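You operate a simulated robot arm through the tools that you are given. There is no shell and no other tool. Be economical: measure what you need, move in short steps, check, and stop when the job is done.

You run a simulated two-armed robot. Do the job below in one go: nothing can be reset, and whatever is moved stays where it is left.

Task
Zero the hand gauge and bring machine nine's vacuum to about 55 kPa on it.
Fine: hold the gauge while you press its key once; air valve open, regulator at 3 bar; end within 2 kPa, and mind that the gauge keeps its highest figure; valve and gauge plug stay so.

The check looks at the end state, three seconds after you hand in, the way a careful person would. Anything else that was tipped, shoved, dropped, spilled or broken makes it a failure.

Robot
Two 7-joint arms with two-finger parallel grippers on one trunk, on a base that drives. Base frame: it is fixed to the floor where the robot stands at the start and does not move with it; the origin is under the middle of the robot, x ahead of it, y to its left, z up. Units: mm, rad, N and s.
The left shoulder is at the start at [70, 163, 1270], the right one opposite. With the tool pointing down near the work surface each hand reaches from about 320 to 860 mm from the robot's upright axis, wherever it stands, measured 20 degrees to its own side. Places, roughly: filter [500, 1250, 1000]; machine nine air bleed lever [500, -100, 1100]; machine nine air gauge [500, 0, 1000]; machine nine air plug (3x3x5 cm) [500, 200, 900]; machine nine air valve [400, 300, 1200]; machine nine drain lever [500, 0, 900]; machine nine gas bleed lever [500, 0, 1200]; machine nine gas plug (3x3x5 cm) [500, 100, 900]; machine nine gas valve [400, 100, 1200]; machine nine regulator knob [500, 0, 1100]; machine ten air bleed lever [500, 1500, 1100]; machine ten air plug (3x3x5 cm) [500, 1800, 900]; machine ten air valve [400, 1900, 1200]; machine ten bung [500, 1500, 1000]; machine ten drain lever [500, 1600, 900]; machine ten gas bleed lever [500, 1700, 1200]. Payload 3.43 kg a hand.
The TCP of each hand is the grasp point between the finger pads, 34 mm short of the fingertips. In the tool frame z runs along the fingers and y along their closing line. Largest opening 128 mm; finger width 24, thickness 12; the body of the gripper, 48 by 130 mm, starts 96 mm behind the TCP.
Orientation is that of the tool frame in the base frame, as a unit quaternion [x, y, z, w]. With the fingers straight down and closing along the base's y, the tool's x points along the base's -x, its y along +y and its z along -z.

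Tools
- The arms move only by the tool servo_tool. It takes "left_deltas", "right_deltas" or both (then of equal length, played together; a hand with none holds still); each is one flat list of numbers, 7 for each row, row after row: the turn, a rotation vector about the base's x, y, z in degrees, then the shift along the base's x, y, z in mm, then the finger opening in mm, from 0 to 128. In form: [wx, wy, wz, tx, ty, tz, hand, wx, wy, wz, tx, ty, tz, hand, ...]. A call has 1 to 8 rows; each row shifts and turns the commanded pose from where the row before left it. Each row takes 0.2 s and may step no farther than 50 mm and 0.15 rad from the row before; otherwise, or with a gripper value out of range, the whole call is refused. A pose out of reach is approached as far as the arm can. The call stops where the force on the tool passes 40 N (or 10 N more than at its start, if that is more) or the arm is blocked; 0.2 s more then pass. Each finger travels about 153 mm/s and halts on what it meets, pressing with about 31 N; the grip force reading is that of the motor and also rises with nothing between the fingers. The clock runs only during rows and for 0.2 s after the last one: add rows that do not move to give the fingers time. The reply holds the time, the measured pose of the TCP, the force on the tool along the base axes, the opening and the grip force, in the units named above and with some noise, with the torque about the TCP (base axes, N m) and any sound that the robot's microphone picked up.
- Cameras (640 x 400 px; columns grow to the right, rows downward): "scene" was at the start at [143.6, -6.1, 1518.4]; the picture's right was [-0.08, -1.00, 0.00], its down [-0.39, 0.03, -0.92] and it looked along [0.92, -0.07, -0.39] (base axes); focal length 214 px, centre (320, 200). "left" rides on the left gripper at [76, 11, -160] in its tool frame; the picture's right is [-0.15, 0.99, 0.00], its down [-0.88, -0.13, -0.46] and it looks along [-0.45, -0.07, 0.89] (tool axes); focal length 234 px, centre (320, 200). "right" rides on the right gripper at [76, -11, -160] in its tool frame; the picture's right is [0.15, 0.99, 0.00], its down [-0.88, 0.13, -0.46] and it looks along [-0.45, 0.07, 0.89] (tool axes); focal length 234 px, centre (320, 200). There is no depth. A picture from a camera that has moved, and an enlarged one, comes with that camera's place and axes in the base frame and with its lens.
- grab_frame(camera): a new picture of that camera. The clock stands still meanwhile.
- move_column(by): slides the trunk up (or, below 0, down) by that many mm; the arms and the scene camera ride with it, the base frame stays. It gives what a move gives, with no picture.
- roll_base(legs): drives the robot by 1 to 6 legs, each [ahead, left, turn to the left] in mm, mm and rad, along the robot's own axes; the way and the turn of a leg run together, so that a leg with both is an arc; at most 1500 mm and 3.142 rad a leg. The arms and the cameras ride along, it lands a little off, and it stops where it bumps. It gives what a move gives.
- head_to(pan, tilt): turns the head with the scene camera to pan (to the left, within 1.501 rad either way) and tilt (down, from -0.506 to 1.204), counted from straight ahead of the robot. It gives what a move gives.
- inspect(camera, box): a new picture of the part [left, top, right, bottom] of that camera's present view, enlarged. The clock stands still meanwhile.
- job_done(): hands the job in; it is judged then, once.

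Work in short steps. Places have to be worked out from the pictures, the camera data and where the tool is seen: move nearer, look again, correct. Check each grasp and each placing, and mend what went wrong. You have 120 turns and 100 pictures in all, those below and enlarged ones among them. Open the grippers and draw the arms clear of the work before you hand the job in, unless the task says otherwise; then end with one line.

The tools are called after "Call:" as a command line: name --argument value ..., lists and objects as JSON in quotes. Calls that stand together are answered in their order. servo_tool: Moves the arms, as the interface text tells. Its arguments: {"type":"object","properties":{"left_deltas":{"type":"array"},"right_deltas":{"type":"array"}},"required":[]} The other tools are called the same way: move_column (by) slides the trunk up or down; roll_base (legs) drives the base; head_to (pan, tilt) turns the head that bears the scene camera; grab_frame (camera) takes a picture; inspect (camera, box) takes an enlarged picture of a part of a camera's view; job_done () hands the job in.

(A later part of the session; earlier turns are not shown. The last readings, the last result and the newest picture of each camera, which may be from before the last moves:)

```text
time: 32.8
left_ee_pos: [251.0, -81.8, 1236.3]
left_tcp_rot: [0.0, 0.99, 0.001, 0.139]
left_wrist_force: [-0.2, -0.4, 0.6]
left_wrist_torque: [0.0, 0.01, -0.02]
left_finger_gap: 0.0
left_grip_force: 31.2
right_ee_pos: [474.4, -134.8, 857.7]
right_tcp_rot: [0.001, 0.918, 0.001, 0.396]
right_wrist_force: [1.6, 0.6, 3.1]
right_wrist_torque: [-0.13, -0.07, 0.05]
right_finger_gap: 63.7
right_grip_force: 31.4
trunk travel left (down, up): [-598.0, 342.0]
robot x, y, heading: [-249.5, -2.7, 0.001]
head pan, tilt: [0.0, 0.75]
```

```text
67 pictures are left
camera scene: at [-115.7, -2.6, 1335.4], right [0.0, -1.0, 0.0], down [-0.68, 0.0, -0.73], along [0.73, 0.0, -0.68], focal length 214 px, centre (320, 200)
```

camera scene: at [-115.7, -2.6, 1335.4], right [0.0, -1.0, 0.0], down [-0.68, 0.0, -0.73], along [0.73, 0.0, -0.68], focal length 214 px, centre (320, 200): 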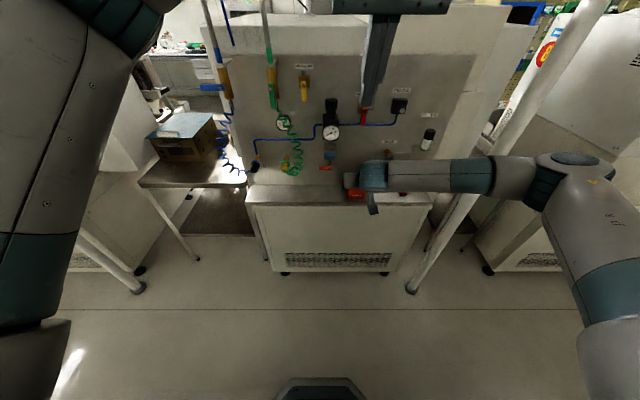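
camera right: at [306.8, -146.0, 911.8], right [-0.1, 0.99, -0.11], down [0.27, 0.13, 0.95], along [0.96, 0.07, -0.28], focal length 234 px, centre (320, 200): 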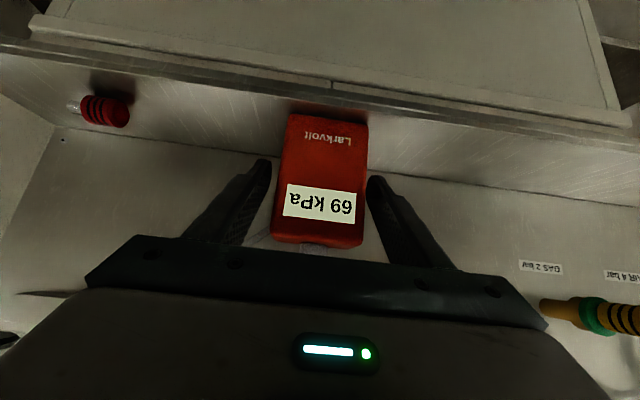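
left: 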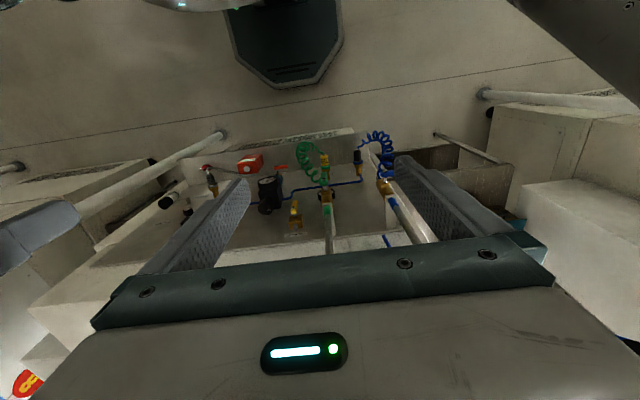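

Grip is firm. I bring the left hand over in front of the panel above the gauge.

Call:
servo_tool --left_deltas '[0, 0, 0, 28, -10.4, -24, 0, 0, 0, 0, 28, -10.4, -24, 0, 0, 0, 0, 28, -10.4, -24, 0, 0, 0, 0, 28, -10.4, -24, 0, 0, 0, 0, 28, -10.4, -24, 0]'

Call:
grab_frame --camera "left"

Call:
grab_frame --camera "scene"

```text
time: 34.0
left_ee_pos: [391.1, -134.9, 1115.4]
left_tcp_rot: [-0.001, 0.99, 0.001, 0.139]
left_wrist_force: [0.5, 0.2, -0.7]
left_wrist_torque: [0.03, 0.03, 0.01]
left_finger_gap: 0.0
left_grip_force: 31.1
right_ee_pos: [475.5, -136.1, 858.1]
right_tcp_rot: [0.001, 0.918, 0.002, 0.397]
right_wrist_force: [2.3, 0.2, 2.2]
right_wrist_torque: [-0.12, -0.08, 0.05]
right_finger_gap: 63.5
right_grip_force: 31.1
trunk travel left (down, up): [-598.0, 342.0]
robot x, y, heading: [-251.8, 0.0, 0.002]
head pan, tilt: [0.0, 0.75]
```

```text
66 pictures are left
camera left: at [275.8, -123.0, 1250.2], right [0.14, 0.99, 0.04], down [0.72, -0.13, 0.68], along [0.68, -0.07, -0.73], focal length 234 px, centre (320, 200)
```

left: 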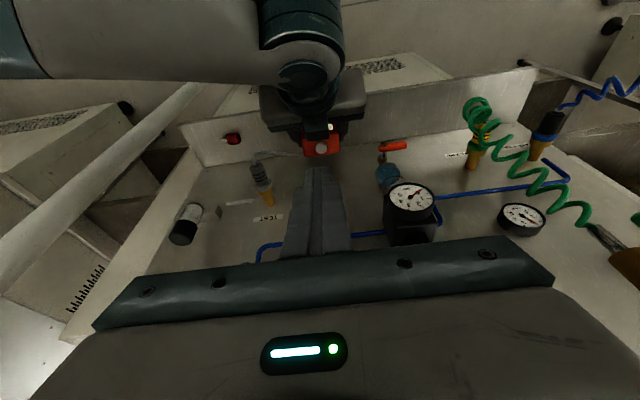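

```text
65 pictures are left
camera scene: at [-115.4, -2.1, 1335.4], right [0.0, -1.0, 0.0], down [-0.68, 0.0, -0.73], along [0.73, 0.0, -0.68], focal length 214 px, centre (320, 200)
```

scene: 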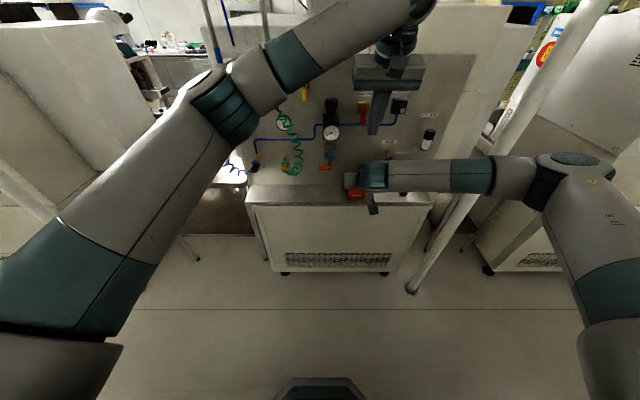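

Left camera puts the key at [483,-136,903]. I lower the left fingertips to ~25 mm above it.

Call:
servo_tool --left_deltas '[0, 0, 0, 20, -0.5, -38, 0, 0, 0, 0, 20, -0.5, -38, 0, 0, 0, 0, 20, 0, -38, 0, 0, 0, 0, 20, 0, -38, 0, 0, 0, 0, 0, 0, 0, 0]'

Call:
grab_frame --camera "left"

Call:
inspect --camera "scene" --box '[310, 60, 450, 220]'

```text
time: 35.2
left_ee_pos: [470.3, -134.1, 962.5]
left_tcp_rot: [0.0, 0.99, 0.0, 0.139]
left_wrist_force: [0.7, 0.5, 0.2]
left_wrist_torque: [0.0, -0.02, -0.01]
left_finger_gap: 0.1
left_grip_force: 31.3
right_ee_pos: [474.1, -135.5, 858.0]
right_tcp_rot: [0.001, 0.918, -0.001, 0.397]
right_wrist_force: [0.8, 0.0, 2.8]
right_wrist_torque: [-0.16, -0.03, -0.02]
right_finger_gap: 63.8
right_grip_force: 31.4
trunk travel left (down, up): [-598.0, 342.0]
robot x, y, heading: [-252.6, -8.1, -0.001]
head pan, tilt: [0.0, 0.75]
```

```text
64 pictures are left
camera left: at [354.6, -122.5, 1097.0], right [0.14, 0.99, 0.04], down [0.72, -0.13, 0.68], along [0.68, -0.07, -0.73], focal length 234 px, centre (320, 200)
```

left: 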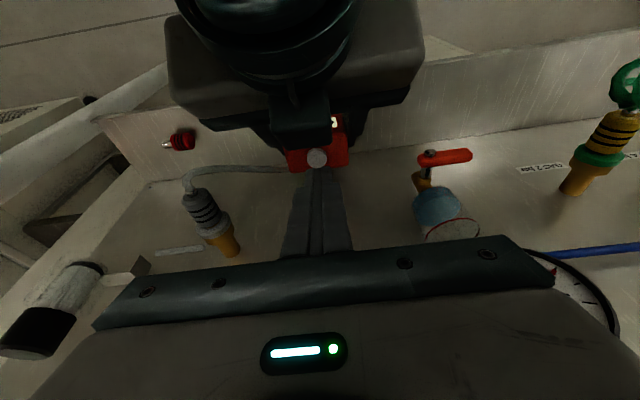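

```text
2.50 times, centred on (380, 140) of scene
camera zoom: at [-115.8, -1.4, 1335.4], right [0.0, -1.0, 0.0], down [-0.68, 0.0, -0.73], along [0.73, 0.0, -0.68], focal length 536 px, centre (170, 350)
```

zoom: 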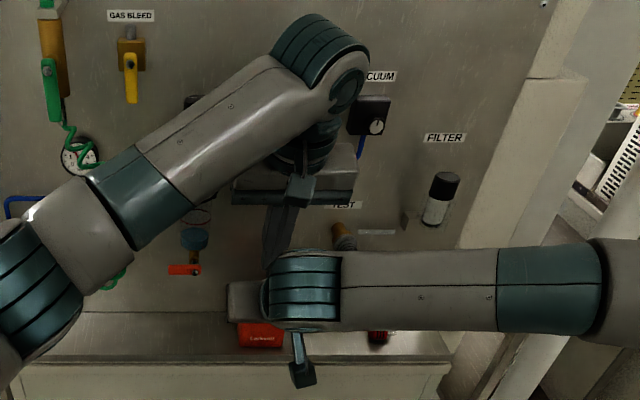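

Tip is right over the key. I descend gently, watching the force.

Call:
servo_tool --left_deltas '[0, 0, 0, 0, -1, -5, 0, 0, 0, 0, 0, 0, -5, 0, 0, 0, 0, 0, 0, -4, 0, 0, 0, 0, 0, 0, -3, 0]'

```text
time: 36.2
left_ee_pos: [470.2, -135.1, 947.6]
left_tcp_rot: [0.0, 0.99, 0.001, 0.139]
left_wrist_force: [0.0, -0.3, 0.2]
left_wrist_torque: [-0.01, 0.02, -0.01]
left_finger_gap: 0.2
left_grip_force: 31.5
right_ee_pos: [474.9, -136.3, 857.8]
right_tcp_rot: [0.001, 0.918, 0.0, 0.397]
right_wrist_force: [1.4, 0.1, 3.5]
right_wrist_torque: [-0.18, -0.03, 0.05]
right_finger_gap: 63.7
right_grip_force: 31.1
trunk travel left (down, up): [-598.0, 342.0]
robot x, y, heading: [-248.1, -1.8, 0.001]
head pan, tilt: [0.0, 0.75]
```

No contact yet; continuing in 2 mm steps.

Call:
servo_tool --left_deltas '[0, 0, 0, 0, 0, -2, 0, 0, 0, 0, 0, 0, -2, 0, 0, 0, 0, 0, 0, -2, 0]'

Call:
grab_frame --camera "left"

```text
time: 37.0
left_ee_pos: [470.9, -135.0, 940.8]
left_tcp_rot: [0.0, 0.99, 0.001, 0.139]
left_wrist_force: [0.4, -0.1, 0.5]
left_wrist_torque: [0.02, 0.02, 0.03]
left_finger_gap: 0.1
left_grip_force: 30.8
right_ee_pos: [474.2, -135.4, 858.3]
right_tcp_rot: [0.002, 0.918, 0.0, 0.396]
right_wrist_force: [1.2, -0.5, 3.5]
right_wrist_torque: [-0.18, -0.04, 0.03]
right_finger_gap: 63.8
right_grip_force: 30.8
trunk travel left (down, up): [-598.0, 342.0]
robot x, y, heading: [-249.0, -6.3, -0.001]
head pan, tilt: [0.0, 0.75]
```

```text
62 pictures are left
camera left: at [354.8, -124.0, 1075.3], right [0.14, 0.99, 0.04], down [0.72, -0.13, 0.68], along [0.68, -0.07, -0.73], focal length 234 px, centre (320, 200)
```

left: 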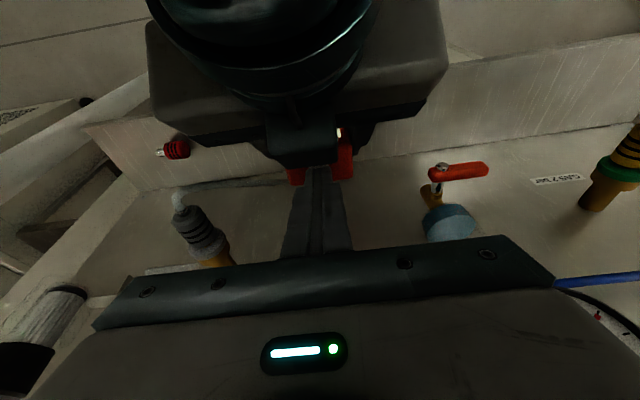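

Fingers cover the key. Continuing down in small steps until force shows.

Call:
servo_tool --left_deltas '[0, 0, 0, 0, 0, -2, 0, 0, 0, 0, 0, 0, -1.5, 0]'

Call:
servo_tool --left_deltas '[0, 0, 0, 0, 0, -1.5, 0, 0, 0, 0, 0, 0, -1.5, 0]'

```text
time: 37.6
left_ee_pos: [469.5, -135.2, 937.2]
left_tcp_rot: [0.0, 0.99, 0.001, 0.139]
left_wrist_force: [-0.5, 0.3, 1.1]
left_wrist_torque: [-0.01, 0.02, -0.03]
left_finger_gap: 0.0
left_grip_force: 30.7
right_ee_pos: [474.4, -135.3, 858.4]
right_tcp_rot: [0.001, 0.918, 0.001, 0.397]
right_wrist_force: [1.8, -0.3, 3.0]
right_wrist_torque: [-0.14, -0.04, 0.01]
right_finger_gap: 63.6
right_grip_force: 31.0
trunk travel left (down, up): [-598.0, 342.0]
robot x, y, heading: [-251.5, -0.8, 0.003]
head pan, tilt: [0.0, 0.75]
```

```text
time: 38.2
left_ee_pos: [469.5, -135.6, 935.3]
left_tcp_rot: [-0.001, 0.99, 0.0, 0.139]
left_wrist_force: [-1.8, -0.2, 2.8]
left_wrist_torque: [0.0, 0.04, 0.03]
left_finger_gap: 0.0
left_grip_force: 31.1
right_ee_pos: [474.3, -135.2, 858.4]
right_tcp_rot: [0.001, 0.918, 0.0, 0.395]
right_wrist_force: [3.1, 0.8, 0.9]
right_wrist_torque: [-0.11, -0.08, -0.03]
right_finger_gap: 63.9
right_grip_force: 31.1
trunk travel left (down, up): [-598.0, 342.0]
robot x, y, heading: [-251.1, -5.1, -0.006]
head pan, tilt: [0.0, 0.75]
heard: click
```

A click: the key is pressed. I lift the left hand straight off and check the display.

Call:
servo_tool --left_deltas '[0, 0, 0, 0, 0, 15, 0, 0, 0, 0, 0, 0, 30, 0, 0, 0, 0, -10, 0, 40, 0, 0, 0, 0, -20, 0, 40, 0, 0, 0, 0, -20, 0, 30, 0]'

Call:
inspect --camera "right" --box '[240, 100, 400, 260]'

```text
time: 39.4
left_ee_pos: [420.2, -135.9, 1091.4]
left_tcp_rot: [0.001, 0.99, 0.0, 0.139]
left_wrist_force: [-0.9, -0.1, 0.7]
left_wrist_torque: [0.0, -0.05, 0.02]
left_finger_gap: 0.1
left_grip_force: 30.8
right_ee_pos: [475.0, -134.7, 856.4]
right_tcp_rot: [0.001, 0.918, 0.0, 0.396]
right_wrist_force: [-1.3, 0.1, 3.8]
right_wrist_torque: [-0.19, 0.08, -0.06]
right_finger_gap: 63.8
right_grip_force: 30.5
trunk travel left (down, up): [-598.0, 342.0]
robot x, y, heading: [-248.5, 1.5, -0.0]
head pan, tilt: [0.0, 0.75]
```

```text
2.50 times, centred on (320, 180) of right
camera zoom: at [306.0, -145.9, 912.1], right [-0.1, 0.99, -0.11], down [0.27, 0.13, 0.95], along [0.96, 0.07, -0.28], focal length 585 px, centre (320, 250)
```

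zoom: 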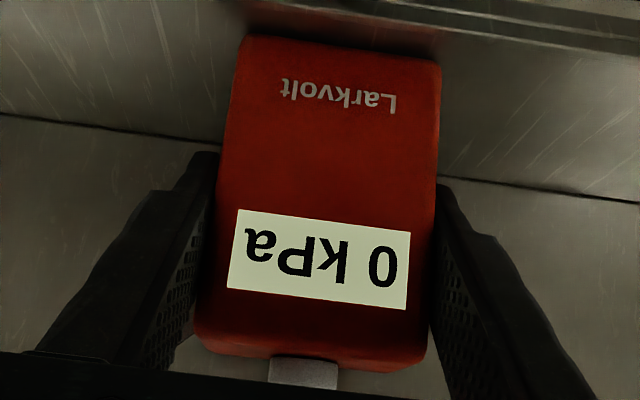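

The gauge reads 0 kPa. I release it with the right hand, withdrawing along its axis.

Call:
servo_tool --right_deltas '[0, 0, 0, 0, 0, 0, 84, 0, 0, 0, 0, 0, 0, 84, 0, 0, 0, -22, 0, 21, 90, 0, 0, 0, -29, 0, 27, 90, 0, 0, 0, -29, 0, 27, 90, 0, 0, 0, -29, 0, 27, 90, 0, 0, 0, -35, -30, 10, 90, 0, 0, 0, -35, -30, 10, 90]'

Call:
inspect --camera "scene" --box '[290, 60, 430, 220]'

Call:
grab_frame --camera "left"

```text
time: 41.2
left_ee_pos: [419.5, -135.8, 1089.6]
left_tcp_rot: [0.0, 0.99, 0.0, 0.139]
left_wrist_force: [-0.7, 0.7, -0.1]
left_wrist_torque: [0.02, -0.03, 0.0]
left_finger_gap: 0.0
left_grip_force: 30.9
right_ee_pos: [298.3, -195.8, 979.4]
right_tcp_rot: [0.002, 0.919, 0.0, 0.395]
right_wrist_force: [-0.3, 0.4, -0.1]
right_wrist_torque: [0.0, 0.01, 0.0]
right_finger_gap: 89.9
right_grip_force: 0.2
right hand out of reach, approached as far as the arm can: row 8
trunk travel left (down, up): [-598.0, 342.0]
robot x, y, heading: [-249.8, -0.6, -0.001]
head pan, tilt: [0.0, 0.75]
```

```text
2.50 times, centred on (360, 140) of scene
camera zoom: at [-116.7, -2.2, 1335.5], right [0.0, -1.0, 0.0], down [-0.68, 0.0, -0.73], along [0.73, 0.0, -0.68], focal length 536 px, centre (220, 350)
```

zoom: 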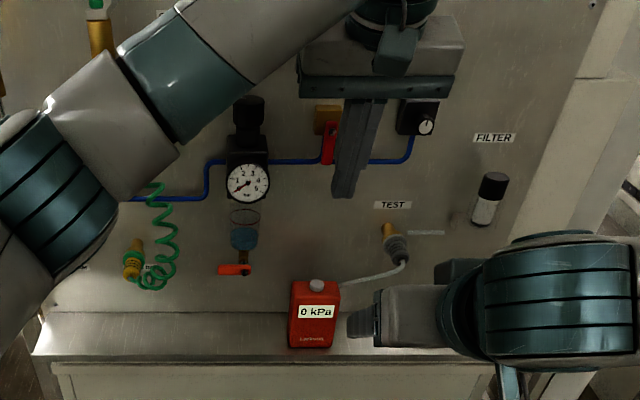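

```text
59 pictures are left
camera left: at [304.1, -124.8, 1224.4], right [0.14, 0.99, 0.04], down [0.72, -0.13, 0.68], along [0.68, -0.07, -0.73], focal length 234 px, centre (320, 200)
```

left: 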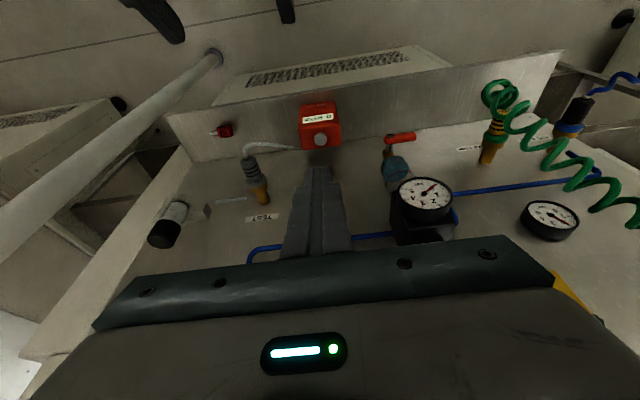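

Gauge stands, 0 kPa. Next the regulator: I raise the left hand, make it vertical and open, in front of the regulator to see its knob.

Call:
servo_tool --left_deltas '[0, 4, 0, -5, 10, 45, 20, 0, 4, 0, 0, 25, 45, 60, 0, 4, 0, 5, 35, 40, 80, 0, 4, 0, 5, 30, 40, 80, 0, 0, 0, 0, 0, 20, 80]'

Call:
grab_frame --camera "left"

Call:
grab_frame --camera "scene"

```text
refused: row 2 steps farther than a row can; nothing moved
```

```text
58 pictures are left
camera left: at [304.1, -124.8, 1224.4], right [0.14, 0.99, 0.04], down [0.72, -0.13, 0.68], along [0.68, -0.07, -0.73], focal length 234 px, centre (320, 200)
```

left: 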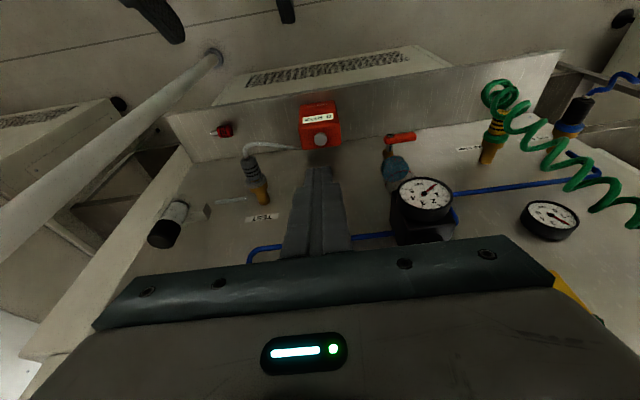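

```text
57 pictures are left
camera scene: at [-116.7, -2.2, 1335.5], right [0.0, -1.0, 0.0], down [-0.68, 0.0, -0.73], along [0.73, 0.0, -0.68], focal length 214 px, centre (320, 200)
```

scene: 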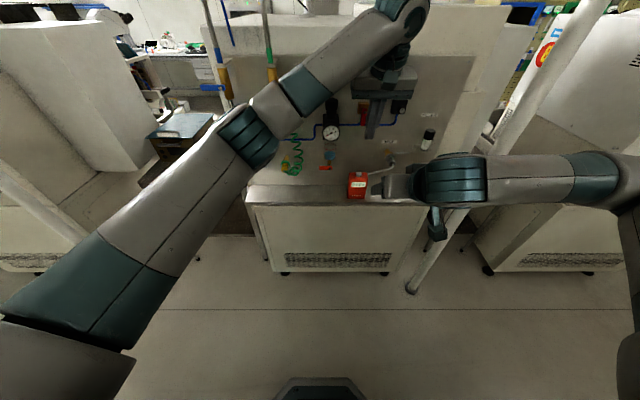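

A row was slightly too long; same motion in smaller rows.

Call:
servo_tool --left_deltas '[0, 4, 0, -5, 5, 40, 20, 0, 4, 0, 0, 15, 40, 60, 0, 4, 0, 0, 25, 35, 80, 0, 4, 0, 0, 25, 35, 80, 0, 0, 0, 5, 20, 30, 80, 0, 0, 0, 5, 10, 20, 80]'

Call:
grab_frame --camera "left"

```text
time: 42.6
left_ee_pos: [418.1, -36.8, 1276.6]
left_tcp_rot: [0.0, 1.0, 0.0, 0.0]
left_wrist_force: [0.4, -0.1, -0.2]
left_wrist_torque: [-0.08, 0.03, -0.02]
left_finger_gap: 80.0
left_grip_force: 0.0
left hand out of reach, approached as far as the arm can: row 6
right_ee_pos: [301.1, -193.4, 978.7]
right_tcp_rot: [0.001, 0.919, -0.001, 0.395]
right_wrist_force: [0.6, 0.6, -0.3]
right_wrist_torque: [0.0, 0.01, -0.02]
right_finger_gap: 90.0
right_grip_force: 0.0
trunk travel left (down, up): [-598.0, 342.0]
robot x, y, heading: [-249.6, -1.7, -0.002]
head pan, tilt: [0.0, 0.75]
```

```text
56 pictures are left
camera left: at [344.0, -26.1, 1438.6], right [0.15, 0.99, 0.0], down [0.88, -0.13, 0.46], along [0.45, -0.07, -0.89], focal length 234 px, centre (320, 200)
```

left: 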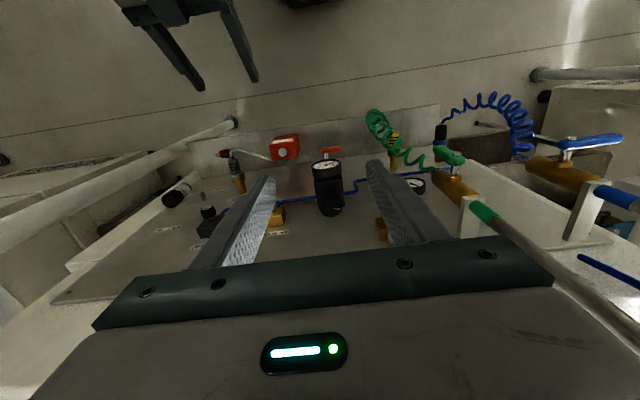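

I enlarge the regulator knob in this view.

Call:
inspect --camera "left" --box '[280, 140, 380, 230]'

```text
4.44 times, centred on (330, 185) of left
camera zoom: at [344.0, -26.1, 1438.6], right [0.15, 0.99, 0.0], down [0.88, -0.13, 0.46], along [0.45, -0.07, -0.89], focal length 1041 px, centre (276, 267)
```

zoom: 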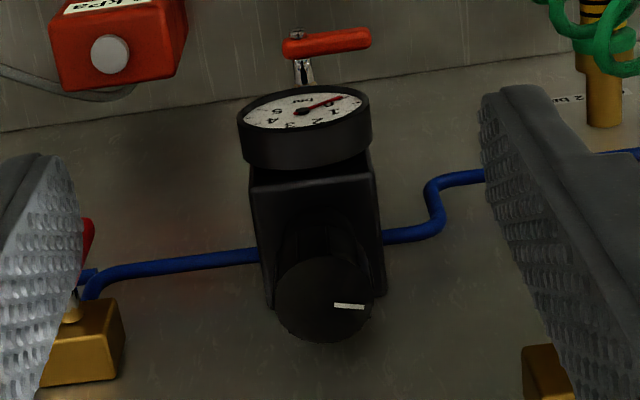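

Knob axis at about [516,-36], top z≈1127, mark pointing left (+y). To turn it without hitting the panel the hand must come tilted from the front, so I raise the trunk 80 mm and tilt the left hand 45°.

Call:
move_column --by 80

Call:
servo_tool --left_deltas '[0, -7.5, 0, -10, 2, -20, 80, 0, -7.5, 0, -5, 2, -25, 80, 0, -7.5, 0, 0, 2, -25, 80, 0, -7.5, 0, 5, 2, -25, 80, 0, -7.5, 0, 10, 2, -25, 80, 0, -7.5, 0, 10, 2, -25, 80, 0, 0, -6, 10, 1, -15, 80, 0, 0, -6, 0, 1, -10, 80]'

Call:
grab_frame --camera "left"

Call:
grab_frame --camera "scene"

```text
time: 43.8
left_ee_pos: [417.7, -40.3, 1357.5]
left_tcp_rot: [0.0, 1.0, 0.0, 0.0]
left_wrist_force: [-0.6, 0.6, -1.1]
left_wrist_torque: [0.01, 0.01, 0.02]
left_finger_gap: 79.9
left_grip_force: 0.1
right_ee_pos: [300.3, -194.4, 1059.7]
right_tcp_rot: [0.001, 0.919, 0.0, 0.395]
right_wrist_force: [0.5, -1.2, 0.2]
right_wrist_torque: [0.0, 0.02, -0.02]
right_finger_gap: 90.0
right_grip_force: 0.1
trunk travel left (down, up): [-678.0, 262.0]
robot x, y, heading: [-249.1, -1.9, 0.004]
head pan, tilt: [0.0, 0.75]
```

```text
time: 45.6
left_ee_pos: [436.8, -25.8, 1187.2]
left_tcp_rot: [0.097, 0.919, -0.04, 0.38]
left_wrist_force: [0.1, -0.1, -0.3]
left_wrist_torque: [-0.02, 0.02, 0.03]
left_finger_gap: 80.0
left_grip_force: 0.1
right_ee_pos: [299.6, -195.2, 1061.3]
right_tcp_rot: [0.0, 0.918, 0.0, 0.396]
right_wrist_force: [-0.3, -0.7, -0.7]
right_wrist_torque: [-0.01, -0.01, 0.05]
right_finger_gap: 90.2
right_grip_force: 0.0
trunk travel left (down, up): [-678.0, 262.0]
robot x, y, heading: [-248.4, -2.7, -0.003]
head pan, tilt: [0.0, 0.75]
```

```text
54 pictures are left
camera left: at [278.2, 20.2, 1247.8], right [0.31, 0.95, 0.1], down [0.27, -0.19, 0.95], along [0.91, -0.26, -0.31], focal length 234 px, centre (320, 200)
```

left: 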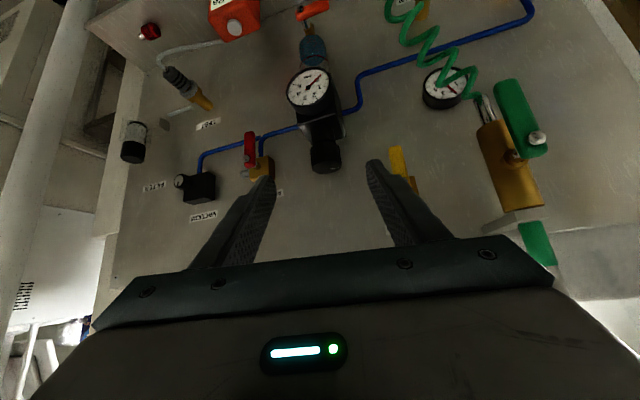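

```text
53 pictures are left
camera scene: at [-115.1, -1.2, 1415.3], right [0.0, -1.0, 0.0], down [-0.68, 0.0, -0.73], along [0.73, 0.0, -0.68], focal length 214 px, centre (320, 200)
```

scene: 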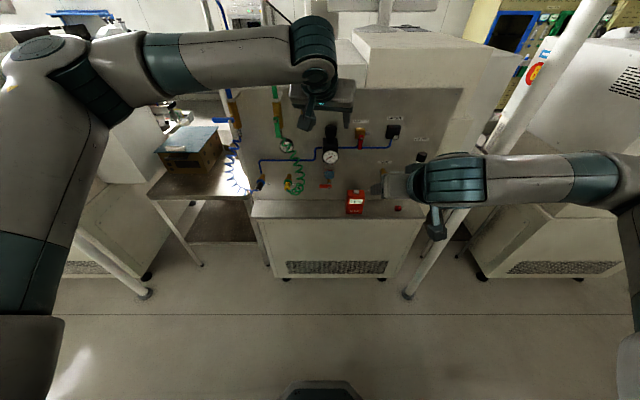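

Views agree: knob top [516,-36,1126]. I advance so the pads flank the knob.

Call:
servo_tool --left_deltas '[0, 0, 0, 18, -2, -16, 70, 0, 0, 0, 18, -2, -16, 65, 0, 0, 0, 18, -2, -16, 65, 0, 0, 0, 14, -2, -16, 65, 0, 0, 0, 0, 0, 0, 65]'

Call:
grab_frame --camera "left"

Call:
inspect --camera "scene" --box '[260, 80, 420, 220]'

```text
time: 46.8
left_ee_pos: [503.0, -33.5, 1124.0]
left_tcp_rot: [0.097, 0.919, -0.04, 0.381]
left_wrist_force: [-8.9, 1.5, 2.3]
left_wrist_torque: [0.1, 0.0, 0.37]
left_finger_gap: 65.1
left_grip_force: 0.0
right_ee_pos: [297.0, -194.7, 1061.7]
right_tcp_rot: [0.0, 0.918, 0.0, 0.396]
right_wrist_force: [-1.2, 0.1, 0.4]
right_wrist_torque: [0.02, 0.01, -0.01]
right_finger_gap: 90.1
right_grip_force: 0.0
trunk travel left (down, up): [-678.0, 262.0]
robot x, y, heading: [-253.3, 2.4, 0.003]
head pan, tilt: [0.0, 0.75]
```

```text
52 pictures are left
camera left: at [344.5, 12.0, 1185.4], right [0.31, 0.95, 0.1], down [0.27, -0.19, 0.95], along [0.91, -0.26, -0.31], focal length 234 px, centre (320, 200)
```

left: 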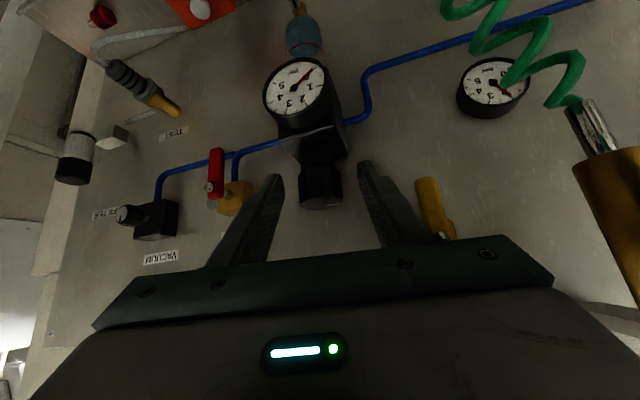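

```text
2.86 times, centred on (340, 150) of scene
camera zoom: at [-117.4, -1.4, 1415.6], right [0.0, -1.0, 0.0], down [-0.68, 0.0, -0.73], along [0.73, 0.0, -0.68], focal length 613 px, centre (263, 343)
```

zoom: 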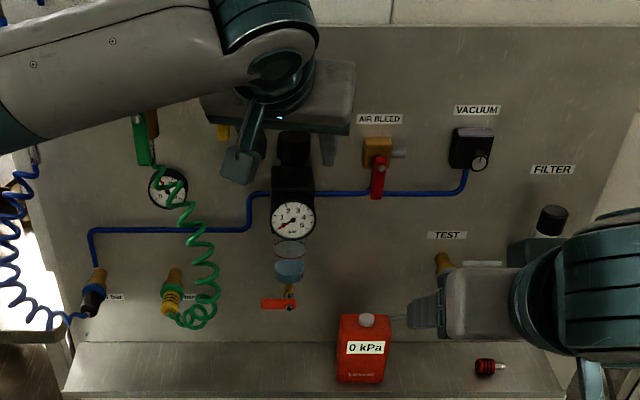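

The left fingertip touches the panel (−9 N, panel ≈x 541). I back off 11 mm, then close on the knob.

Call:
servo_tool --left_deltas '[0, 0, 0, -11, 2, 0, 65, 0, 0, 0, 0, 0, 0, 40, 0, 0, 0, 0, 0, 0, 15, 0, 0, 0, 0, 0, 0, 15]'

Call:
grab_frame --camera "left"

```text
time: 47.8
left_ee_pos: [494.4, -32.3, 1122.8]
left_tcp_rot: [0.097, 0.919, -0.041, 0.381]
left_wrist_force: [-1.6, 0.5, -1.3]
left_wrist_torque: [-0.15, -0.57, -0.01]
left_finger_gap: 33.1
left_grip_force: 45.3
right_ee_pos: [300.1, -193.1, 1059.0]
right_tcp_rot: [0.0, 0.918, 0.0, 0.396]
right_wrist_force: [-0.2, -0.6, -0.1]
right_wrist_torque: [-0.02, 0.03, 0.0]
right_finger_gap: 90.2
right_grip_force: 0.0
trunk travel left (down, up): [-678.0, 262.0]
robot x, y, heading: [-248.5, -5.4, -0.001]
head pan, tilt: [0.0, 0.75]
```

```text
50 pictures are left
camera left: at [334.8, 14.1, 1184.2], right [0.31, 0.95, 0.1], down [0.27, -0.19, 0.94], along [0.91, -0.26, -0.31], focal length 234 px, centre (320, 200)
```

left: 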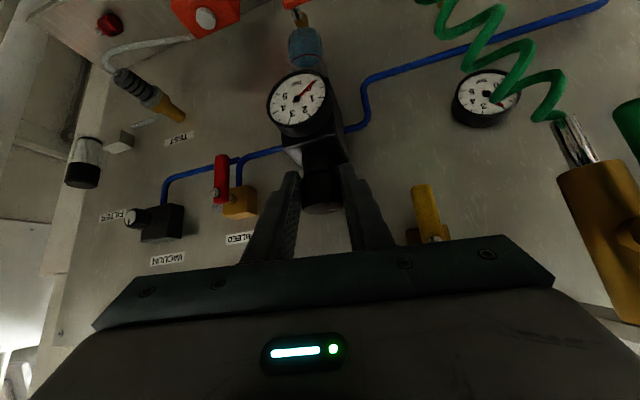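

Knob gripped (33 mm). I turn it counter-clockwise (viewed from above) 42° to lower the regulator, watching torque.

Call:
servo_tool --left_deltas '[0, 0, 7, -0.3, -2.7, 0, 15, 0, 0, 7, 0, -2.7, 0, 15, 0, 0, 7, 0.3, -2.7, 0, 15, 0, 0, 7, 0.6, -2.7, 0, 15, 0, 0, 7, 0.9, -2.6, 0, 15, 0, 0, 7, 1.1, -2.5, 0, 15]'

Call:
inspect --camera "scene" --box '[260, 80, 420, 220]'

```text
time: 49.2
left_ee_pos: [497.4, -46.7, 1123.2]
left_tcp_rot: [-0.24, 0.892, 0.1, 0.37]
left_wrist_force: [-4.0, 5.8, -1.3]
left_wrist_torque: [0.13, 0.49, 0.16]
left_finger_gap: 33.3
left_grip_force: 44.4
right_ee_pos: [299.9, -193.9, 1060.7]
right_tcp_rot: [0.001, 0.919, 0.0, 0.395]
right_wrist_force: [-0.2, 0.5, 0.4]
right_wrist_torque: [0.01, 0.0, 0.01]
right_finger_gap: 89.9
right_grip_force: 0.0
trunk travel left (down, up): [-678.0, 262.0]
robot x, y, heading: [-248.1, -3.0, -0.003]
head pan, tilt: [0.0, 0.75]
```

```text
2.86 times, centred on (340, 150) of scene
camera zoom: at [-115.8, -0.8, 1415.3], right [0.0, -1.0, 0.0], down [-0.68, 0.0, -0.73], along [0.73, 0.0, -0.68], focal length 613 px, centre (263, 343)
```

zoom: 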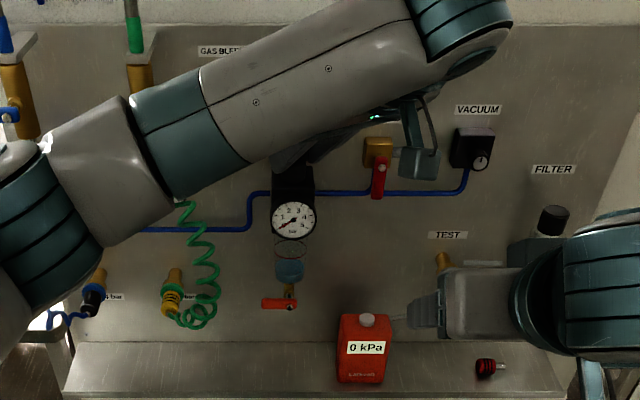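

I release, swing the hand back, and look at the mark.

Call:
servo_tool --left_deltas '[0, 0, 0, 0, 0, 0, 60, 0, 0, 0, 0, 0, 0, 60, 0, 0, -8, -8, 3, 12, 60, 0, 0, -8, -8, 3, 12, 60, 0, 0, -8, -2, 3, 12, 60, 0, 0, -8, 0, 3, 12, 60, 0, 0, -8, 0, 3, 0, 60, 0, 0, -2, 0, 0, 0, 60]'

Call:
inspect --camera "left" --box '[260, 110, 400, 230]'

```text
time: 51.0
left_ee_pos: [477.9, -33.0, 1171.8]
left_tcp_rot: [0.097, 0.918, -0.04, 0.381]
left_wrist_force: [0.1, -0.6, 0.4]
left_wrist_torque: [0.0, 0.0, 0.03]
left_finger_gap: 60.0
left_grip_force: 0.0
right_ee_pos: [299.2, -195.5, 1059.9]
right_tcp_rot: [0.001, 0.919, 0.0, 0.395]
right_wrist_force: [-0.3, 0.0, 0.5]
right_wrist_torque: [-0.01, -0.01, -0.03]
right_finger_gap: 90.0
right_grip_force: 0.0
trunk travel left (down, up): [-678.0, 262.0]
robot x, y, heading: [-252.1, 0.4, -0.003]
head pan, tilt: [0.0, 0.75]
```

```text
3.33 times, centred on (330, 170) of left
camera zoom: at [318.9, 12.7, 1232.4], right [0.31, 0.95, 0.11], down [0.27, -0.19, 0.94], along [0.91, -0.26, -0.31], focal length 781 px, centre (287, 300)
```

zoom: 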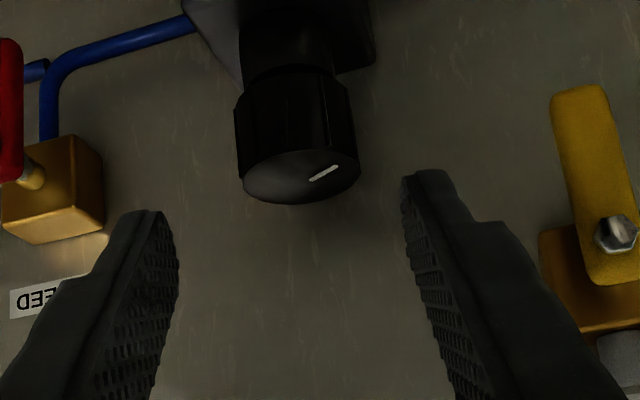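

The mark moved ~40° CCW, as turned. I regrip and turn further.

Call:
servo_tool --left_deltas '[0, 0, 0, 8, 0.5, -24.5, 60, 0, 0, 0, 8.5, 0.5, -24.5, 40, 0, 0, 0, 0, 0, 0, 15, 0, 0, 0, 0, 0, 0, 15, 0, 0, 7, -0.3, -2.7, 0, 15, 0, 0, 7, 0, -2.7, 0, 15, 0, 0, 7, 0.3, -2.7, 0, 15, 0, 0, 7, 0.6, -2.7, 0, 15]'

Call:
servo_tool --left_deltas '[0, 0, 7, 0.9, -2.6, 0, 15, 0, 0, 7, 1.1, -2.5, 0, 15, 0, 0, 5, 1, -1.7, 0, 15, 0, 0, 0, 0, 0, 0, 15]'

Call:
servo_tool --left_deltas '[0, 0, 0, 0, 0, 0, 60, 0, 0, -5, -3, 0, 0, 60, 0, 0, -8, -8, 3, 12, 60, 0, 0, -8, -8, 3, 12, 60, 0, 0, -8, -2, 3, 12, 60, 0, 0, -8, 0, 3, 12, 60, 0, 0, -8, 0, 4, 0, 60, 0, 0, -2, 0, 1, 0, 60]'

Call:
inspect --camera "left" --box '[260, 110, 400, 230]'

```text
time: 52.8
left_ee_pos: [495.5, -40.2, 1121.7]
left_tcp_rot: [-0.129, 0.915, 0.054, 0.379]
left_wrist_force: [-0.9, 4.9, 3.3]
left_wrist_torque: [0.1, 0.58, 0.08]
left_finger_gap: 33.5
left_grip_force: 45.6
right_ee_pos: [298.4, -194.1, 1060.6]
right_tcp_rot: [0.0, 0.918, 0.0, 0.396]
right_wrist_force: [0.3, 0.2, 0.0]
right_wrist_torque: [-0.01, 0.0, -0.02]
right_finger_gap: 89.9
right_grip_force: 0.0
trunk travel left (down, up): [-678.0, 262.0]
robot x, y, heading: [-250.6, -5.5, -0.001]
head pan, tilt: [0.0, 0.75]
```

```text
time: 53.8
left_ee_pos: [498.1, -46.8, 1121.5]
left_tcp_rot: [-0.28, 0.881, 0.116, 0.365]
left_wrist_force: [-5.9, 12.0, -1.6]
left_wrist_torque: [-0.03, 0.21, 0.3]
left_finger_gap: 33.7
left_grip_force: 45.2
right_ee_pos: [300.8, -193.4, 1059.7]
right_tcp_rot: [0.0, 0.919, 0.0, 0.395]
right_wrist_force: [-0.6, 0.0, 0.2]
right_wrist_torque: [0.03, 0.0, -0.02]
right_finger_gap: 90.1
right_grip_force: 0.1
trunk travel left (down, up): [-678.0, 262.0]
robot x, y, heading: [-249.1, -1.3, -0.002]
head pan, tilt: [0.0, 0.75]
```

```text
time: 55.6
left_ee_pos: [477.5, -32.7, 1170.5]
left_tcp_rot: [0.098, 0.918, -0.04, 0.381]
left_wrist_force: [-0.1, -0.2, 0.0]
left_wrist_torque: [0.01, 0.02, 0.01]
left_finger_gap: 59.9
left_grip_force: 0.0
right_ee_pos: [298.3, -195.1, 1059.4]
right_tcp_rot: [0.0, 0.918, 0.001, 0.396]
right_wrist_force: [-0.2, 1.0, 0.2]
right_wrist_torque: [0.01, -0.01, -0.02]
right_finger_gap: 89.8
right_grip_force: 0.1
trunk travel left (down, up): [-678.0, 262.0]
robot x, y, heading: [-250.0, -4.2, 0.006]
head pan, tilt: [0.0, 0.75]
```

```text
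3.33 times, centred on (330, 170) of left
camera zoom: at [318.3, 13.1, 1231.4], right [0.31, 0.95, 0.11], down [0.27, -0.19, 0.94], along [0.91, -0.26, -0.31], focal length 781 px, centre (287, 300)
```

zoom: 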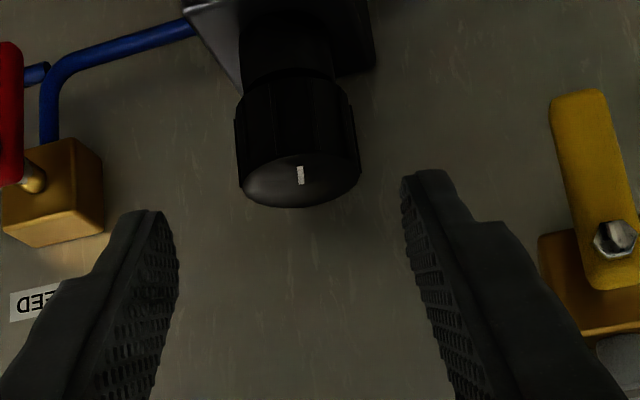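

The mark now points to the front (~163°). Another turn CCW.

Call:
servo_tool --left_deltas '[0, 0, 0, 8, 0.5, -24, 60, 0, 0, 0, 8.5, 0.5, -24, 40, 0, 0, 0, 0, 0, 0, 15, 0, 0, 0, 0, 0, 0, 15, 0, 0, 7, -0.3, -2.7, 0, 15, 0, 0, 7, 0, -2.7, 0, 15, 0, 0, 7, 0.3, -2.7, 0, 15, 0, 0, 7, 0.6, -2.7, 0, 15]'

Call:
servo_tool --left_deltas '[0, 0, 7, 0.9, -2.6, 0, 15, 0, 0, 7, 1.1, -2.5, 0, 15, 0, 0, 5, 1, -1.7, 0, 15, 0, 0, 0, 0, 0, 0, 15]'

Call:
servo_tool --left_deltas '[0, 0, 0, 0, 0, 0, 60, 0, 0, -5, -3, 0, 0, 60, 0, 0, -8, -8, 3, 12, 60, 0, 0, -8, -8, 3, 12, 60, 0, 0, -8, -2, 3, 12, 60, 0, 0, -8, 0, 3, 12, 60, 0, 0, -8, 0, 4, 0, 60, 0, 0, -2, 0, 1, 0, 60]'

Call:
inspect --camera "left" --box '[260, 110, 400, 230]'

```text
time: 57.4
left_ee_pos: [493.9, -41.5, 1122.3]
left_tcp_rot: [-0.13, 0.914, 0.054, 0.38]
left_wrist_force: [0.2, 1.8, 4.6]
left_wrist_torque: [-0.05, 0.5, -0.93]
left_finger_gap: 33.4
left_grip_force: 44.9
right_ee_pos: [298.5, -193.9, 1060.3]
right_tcp_rot: [0.001, 0.918, -0.001, 0.396]
right_wrist_force: [-0.8, 0.5, -0.6]
right_wrist_torque: [0.01, -0.02, 0.02]
right_finger_gap: 89.8
right_grip_force: 0.0
trunk travel left (down, up): [-678.0, 262.0]
robot x, y, heading: [-248.0, -3.7, 0.0]
head pan, tilt: [0.0, 0.75]
```

```text
time: 58.4
left_ee_pos: [496.8, -49.2, 1121.4]
left_tcp_rot: [-0.279, 0.881, 0.116, 0.365]
left_wrist_force: [-4.5, 5.6, -0.7]
left_wrist_torque: [0.73, -0.32, 0.11]
left_finger_gap: 33.1
left_grip_force: 45.1
right_ee_pos: [299.1, -195.5, 1060.6]
right_tcp_rot: [0.0, 0.919, 0.0, 0.395]
right_wrist_force: [-0.5, 0.6, 0.2]
right_wrist_torque: [0.0, -0.05, 0.0]
right_finger_gap: 90.2
right_grip_force: 0.0
trunk travel left (down, up): [-678.0, 262.0]
robot x, y, heading: [-248.7, -6.7, -0.005]
head pan, tilt: [0.0, 0.75]
```

```text
time: 60.2
left_ee_pos: [475.7, -32.5, 1171.1]
left_tcp_rot: [0.096, 0.919, -0.039, 0.381]
left_wrist_force: [0.0, -0.8, -0.2]
left_wrist_torque: [0.01, -0.04, -0.01]
left_finger_gap: 60.1
left_grip_force: 0.0
right_ee_pos: [299.2, -195.3, 1060.0]
right_tcp_rot: [0.001, 0.918, 0.0, 0.395]
right_wrist_force: [-0.4, 0.3, 0.3]
right_wrist_torque: [-0.01, 0.03, 0.02]
right_finger_gap: 90.0
right_grip_force: 0.1
trunk travel left (down, up): [-678.0, 262.0]
robot x, y, heading: [-248.6, -7.8, 0.005]
head pan, tilt: [0.0, 0.75]
```

```text
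3.33 times, centred on (330, 170) of left
camera zoom: at [316.8, 13.5, 1231.5], right [0.31, 0.95, 0.1], down [0.27, -0.19, 0.94], along [0.91, -0.26, -0.31], focal length 781 px, centre (287, 300)
```

zoom: 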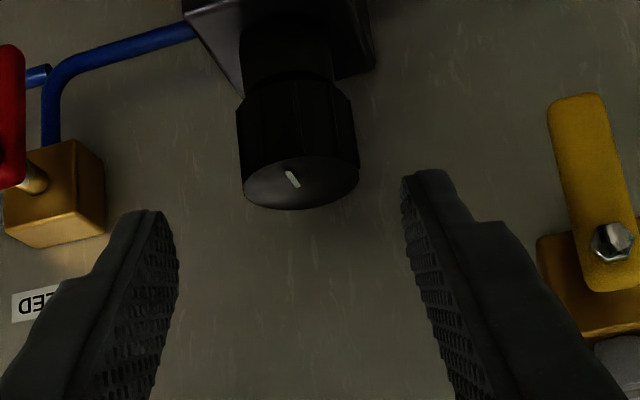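

The knob hit its low stop (torque −0.9 N m; mark facing front). Next the air valve: I withdraw the left hand and look at the blue lever.

Call:
servo_tool --left_deltas '[0, 0, 0, -30, 0, 10, 60, 0, 0, 0, -45, 10, 0, 30, 0, 0, 0, -45, 15, 0, 0, 0, 0, 4, -40, 20, 0, 0, 0, 0, 4, -30, 30, 0, 0, 0, 0, 4, 0, 40, 0, 0]'

Call:
head_to --pan 0.45 --tilt 0.35

Call:
grab_frame --camera "scene"

Call:
grab_frame --camera "left"

```text
time: 61.6
left_ee_pos: [284.7, 84.3, 1180.6]
left_tcp_rot: [-0.001, 0.924, 0.0, 0.383]
left_wrist_force: [-0.2, 1.0, -0.1]
left_wrist_torque: [-0.04, 0.01, -0.03]
left_finger_gap: 0.1
left_grip_force: 30.9
right_ee_pos: [300.3, -192.7, 1061.2]
right_tcp_rot: [0.001, 0.919, -0.001, 0.395]
right_wrist_force: [-0.1, 0.1, -0.2]
right_wrist_torque: [-0.02, 0.01, -0.01]
right_finger_gap: 90.0
right_grip_force: 0.0
trunk travel left (down, up): [-678.0, 262.0]
robot x, y, heading: [-247.6, -1.3, 0.001]
head pan, tilt: [0.0, 0.75]
```

```text
time: 62.5
left_ee_pos: [286.1, 83.2, 1180.8]
left_tcp_rot: [0.0, 0.924, 0.001, 0.383]
left_wrist_force: [0.8, 0.3, -0.8]
left_wrist_torque: [-0.01, 0.02, -0.01]
left_finger_gap: 0.0
left_grip_force: 30.3
right_ee_pos: [300.2, -194.3, 1060.7]
right_tcp_rot: [0.001, 0.919, 0.0, 0.395]
right_wrist_force: [0.0, 0.2, -0.3]
right_wrist_torque: [-0.01, 0.0, -0.02]
right_finger_gap: 90.0
right_grip_force: 0.0
trunk travel left (down, up): [-678.0, 262.0]
robot x, y, heading: [-252.0, -4.1, -0.001]
head pan, tilt: [0.45, 0.351]
```

```text
45 pictures are left
camera scene: at [-114.5, 39.0, 1450.9], right [0.43, -0.9, 0.0], down [-0.31, -0.15, -0.94], along [0.85, 0.41, -0.34], focal length 214 px, centre (320, 200)
```

scene: 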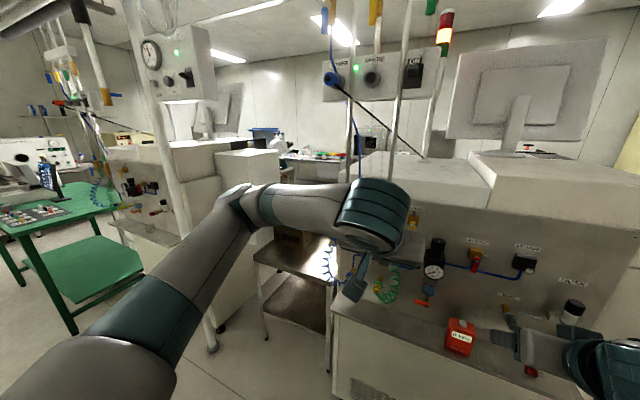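

```text
44 pictures are left
camera left: at [120.8, 93.8, 1241.0], right [0.1, 0.99, 0.1], down [0.3, -0.13, 0.94], along [0.95, -0.07, -0.31], focal length 234 px, centre (320, 200)
```

left: 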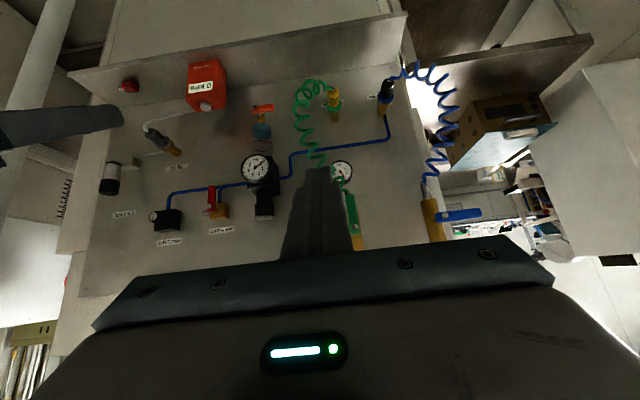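

Lever pivot triangulated near [464,242,1178], tip near [449,286,1179], pointing left (across the pipe = closed). I move the closed left hand to in front of it.

Call:
servo_tool --left_deltas '[0, 0, 0, 0, 40, 12, 0, 0, 0, 0, 0, 40, 12, 0, 0, 0, 0, 0, 40, 12, 0, 0, 0, 0, 0, 40, 12, 0, 0, 0, 0, 20, 39, 12, 0, 0, 0, 0, 30, 0, 0, 0]'

Call:
grab_frame --camera "left"

Call:
grab_frame --camera "scene"

```text
time: 63.9
left_ee_pos: [339.0, 281.6, 1239.3]
left_tcp_rot: [0.0, 0.924, 0.001, 0.381]
left_wrist_force: [-0.3, -0.2, 0.0]
left_wrist_torque: [0.02, 0.01, 0.01]
left_finger_gap: 0.0
left_grip_force: 30.9
right_ee_pos: [300.9, -197.3, 1058.4]
right_tcp_rot: [0.002, 0.919, 0.0, 0.394]
right_wrist_force: [-0.1, 0.4, -0.3]
right_wrist_torque: [0.01, 0.02, 0.01]
right_finger_gap: 89.9
right_grip_force: 0.1
trunk travel left (down, up): [-678.0, 262.0]
robot x, y, heading: [-249.2, -4.3, 0.001]
head pan, tilt: [0.45, 0.351]
```

```text
43 pictures are left
camera left: at [173.7, 293.5, 1301.4], right [0.1, 0.99, 0.11], down [0.3, -0.13, 0.94], along [0.95, -0.07, -0.31], focal length 234 px, centre (320, 200)
```

left: 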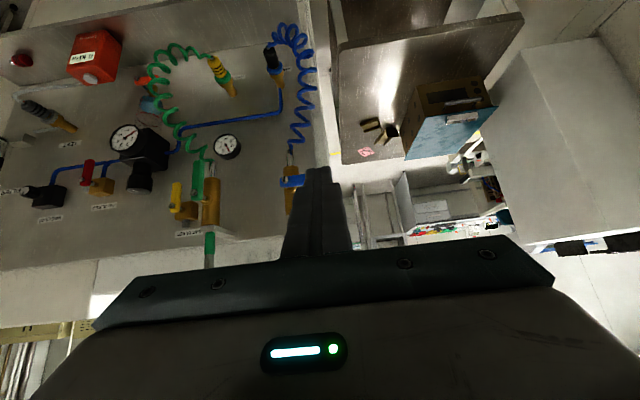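

```text
42 pictures are left
camera scene: at [-112.6, 37.7, 1450.8], right [0.43, -0.9, 0.0], down [-0.31, -0.15, -0.94], along [0.85, 0.41, -0.34], focal length 214 px, centre (320, 200)
```

scene: 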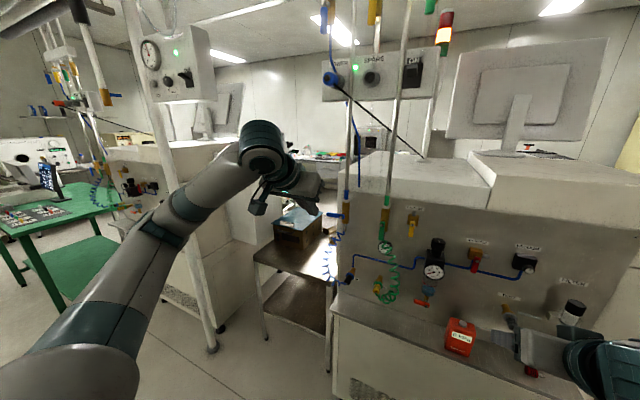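

I enlarge the lever from the head camera.

Call:
inspect --camera "scene" --box '[300, 190, 380, 260]'

```text
5.71 times, centred on (340, 225) of scene
camera zoom: at [-112.6, 37.7, 1450.8], right [0.43, -0.9, 0.0], down [-0.31, -0.15, -0.94], along [0.85, 0.41, -0.34], focal length 1226 px, centre (206, 57)
```

zoom: 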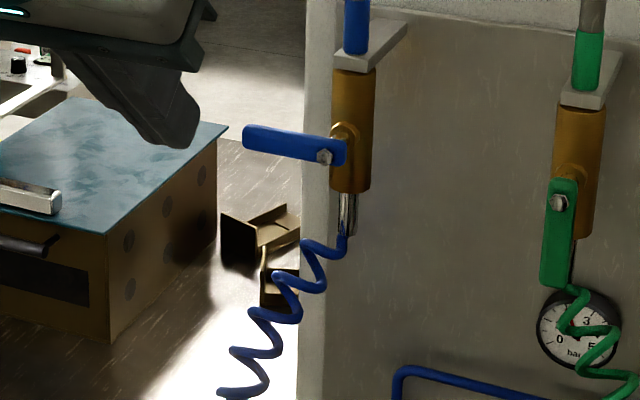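

Lever tip y≈289, pivot y≈243, z≈1178. I move forward so the fingertips hang just above the lever's outer end.

Call:
servo_tool --left_deltas '[0, 0, 0, 32, -1, 0, 0, 0, 0, 0, 32, -1, 0, 0, 0, 0, 0, 30, 0, 0, 0, 0, 0, 0, 0, 0, 0, 0]'

Call:
inspect --camera "scene" --box '[290, 150, 410, 260]'

Call:
inspect --camera "left" --box '[240, 110, 400, 230]'

```text
time: 64.9
left_ee_pos: [430.8, 281.1, 1241.0]
left_tcp_rot: [-0.001, 0.924, 0.001, 0.382]
left_wrist_force: [-0.5, -0.5, 0.7]
left_wrist_torque: [0.02, 0.0, 0.03]
left_finger_gap: 0.0
left_grip_force: 30.6
right_ee_pos: [298.5, -194.5, 1059.6]
right_tcp_rot: [0.001, 0.918, 0.0, 0.396]
right_wrist_force: [-0.2, -0.3, 0.4]
right_wrist_torque: [-0.02, 0.01, -0.02]
right_finger_gap: 90.1
right_grip_force: 0.2
trunk travel left (down, up): [-678.0, 262.0]
robot x, y, heading: [-248.5, -2.2, -0.001]
head pan, tilt: [0.45, 0.351]
```

```text
3.64 times, centred on (350, 205) of scene
camera zoom: at [-114.8, 39.1, 1451.0], right [0.43, -0.9, 0.0], down [-0.31, -0.15, -0.94], along [0.85, 0.41, -0.34], focal length 780 px, centre (211, 182)
```

zoom: 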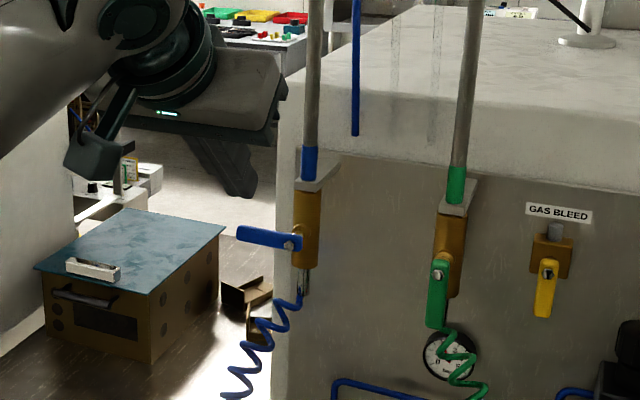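

```text
3.33 times, centred on (320, 170) of left
camera zoom: at [265.7, 293.1, 1301.7], right [0.1, 0.99, 0.1], down [0.3, -0.13, 0.94], along [0.95, -0.07, -0.31], focal length 781 px, centre (320, 300)
```

zoom: 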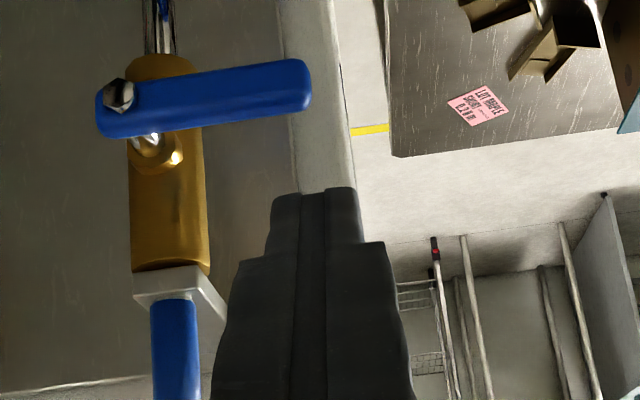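

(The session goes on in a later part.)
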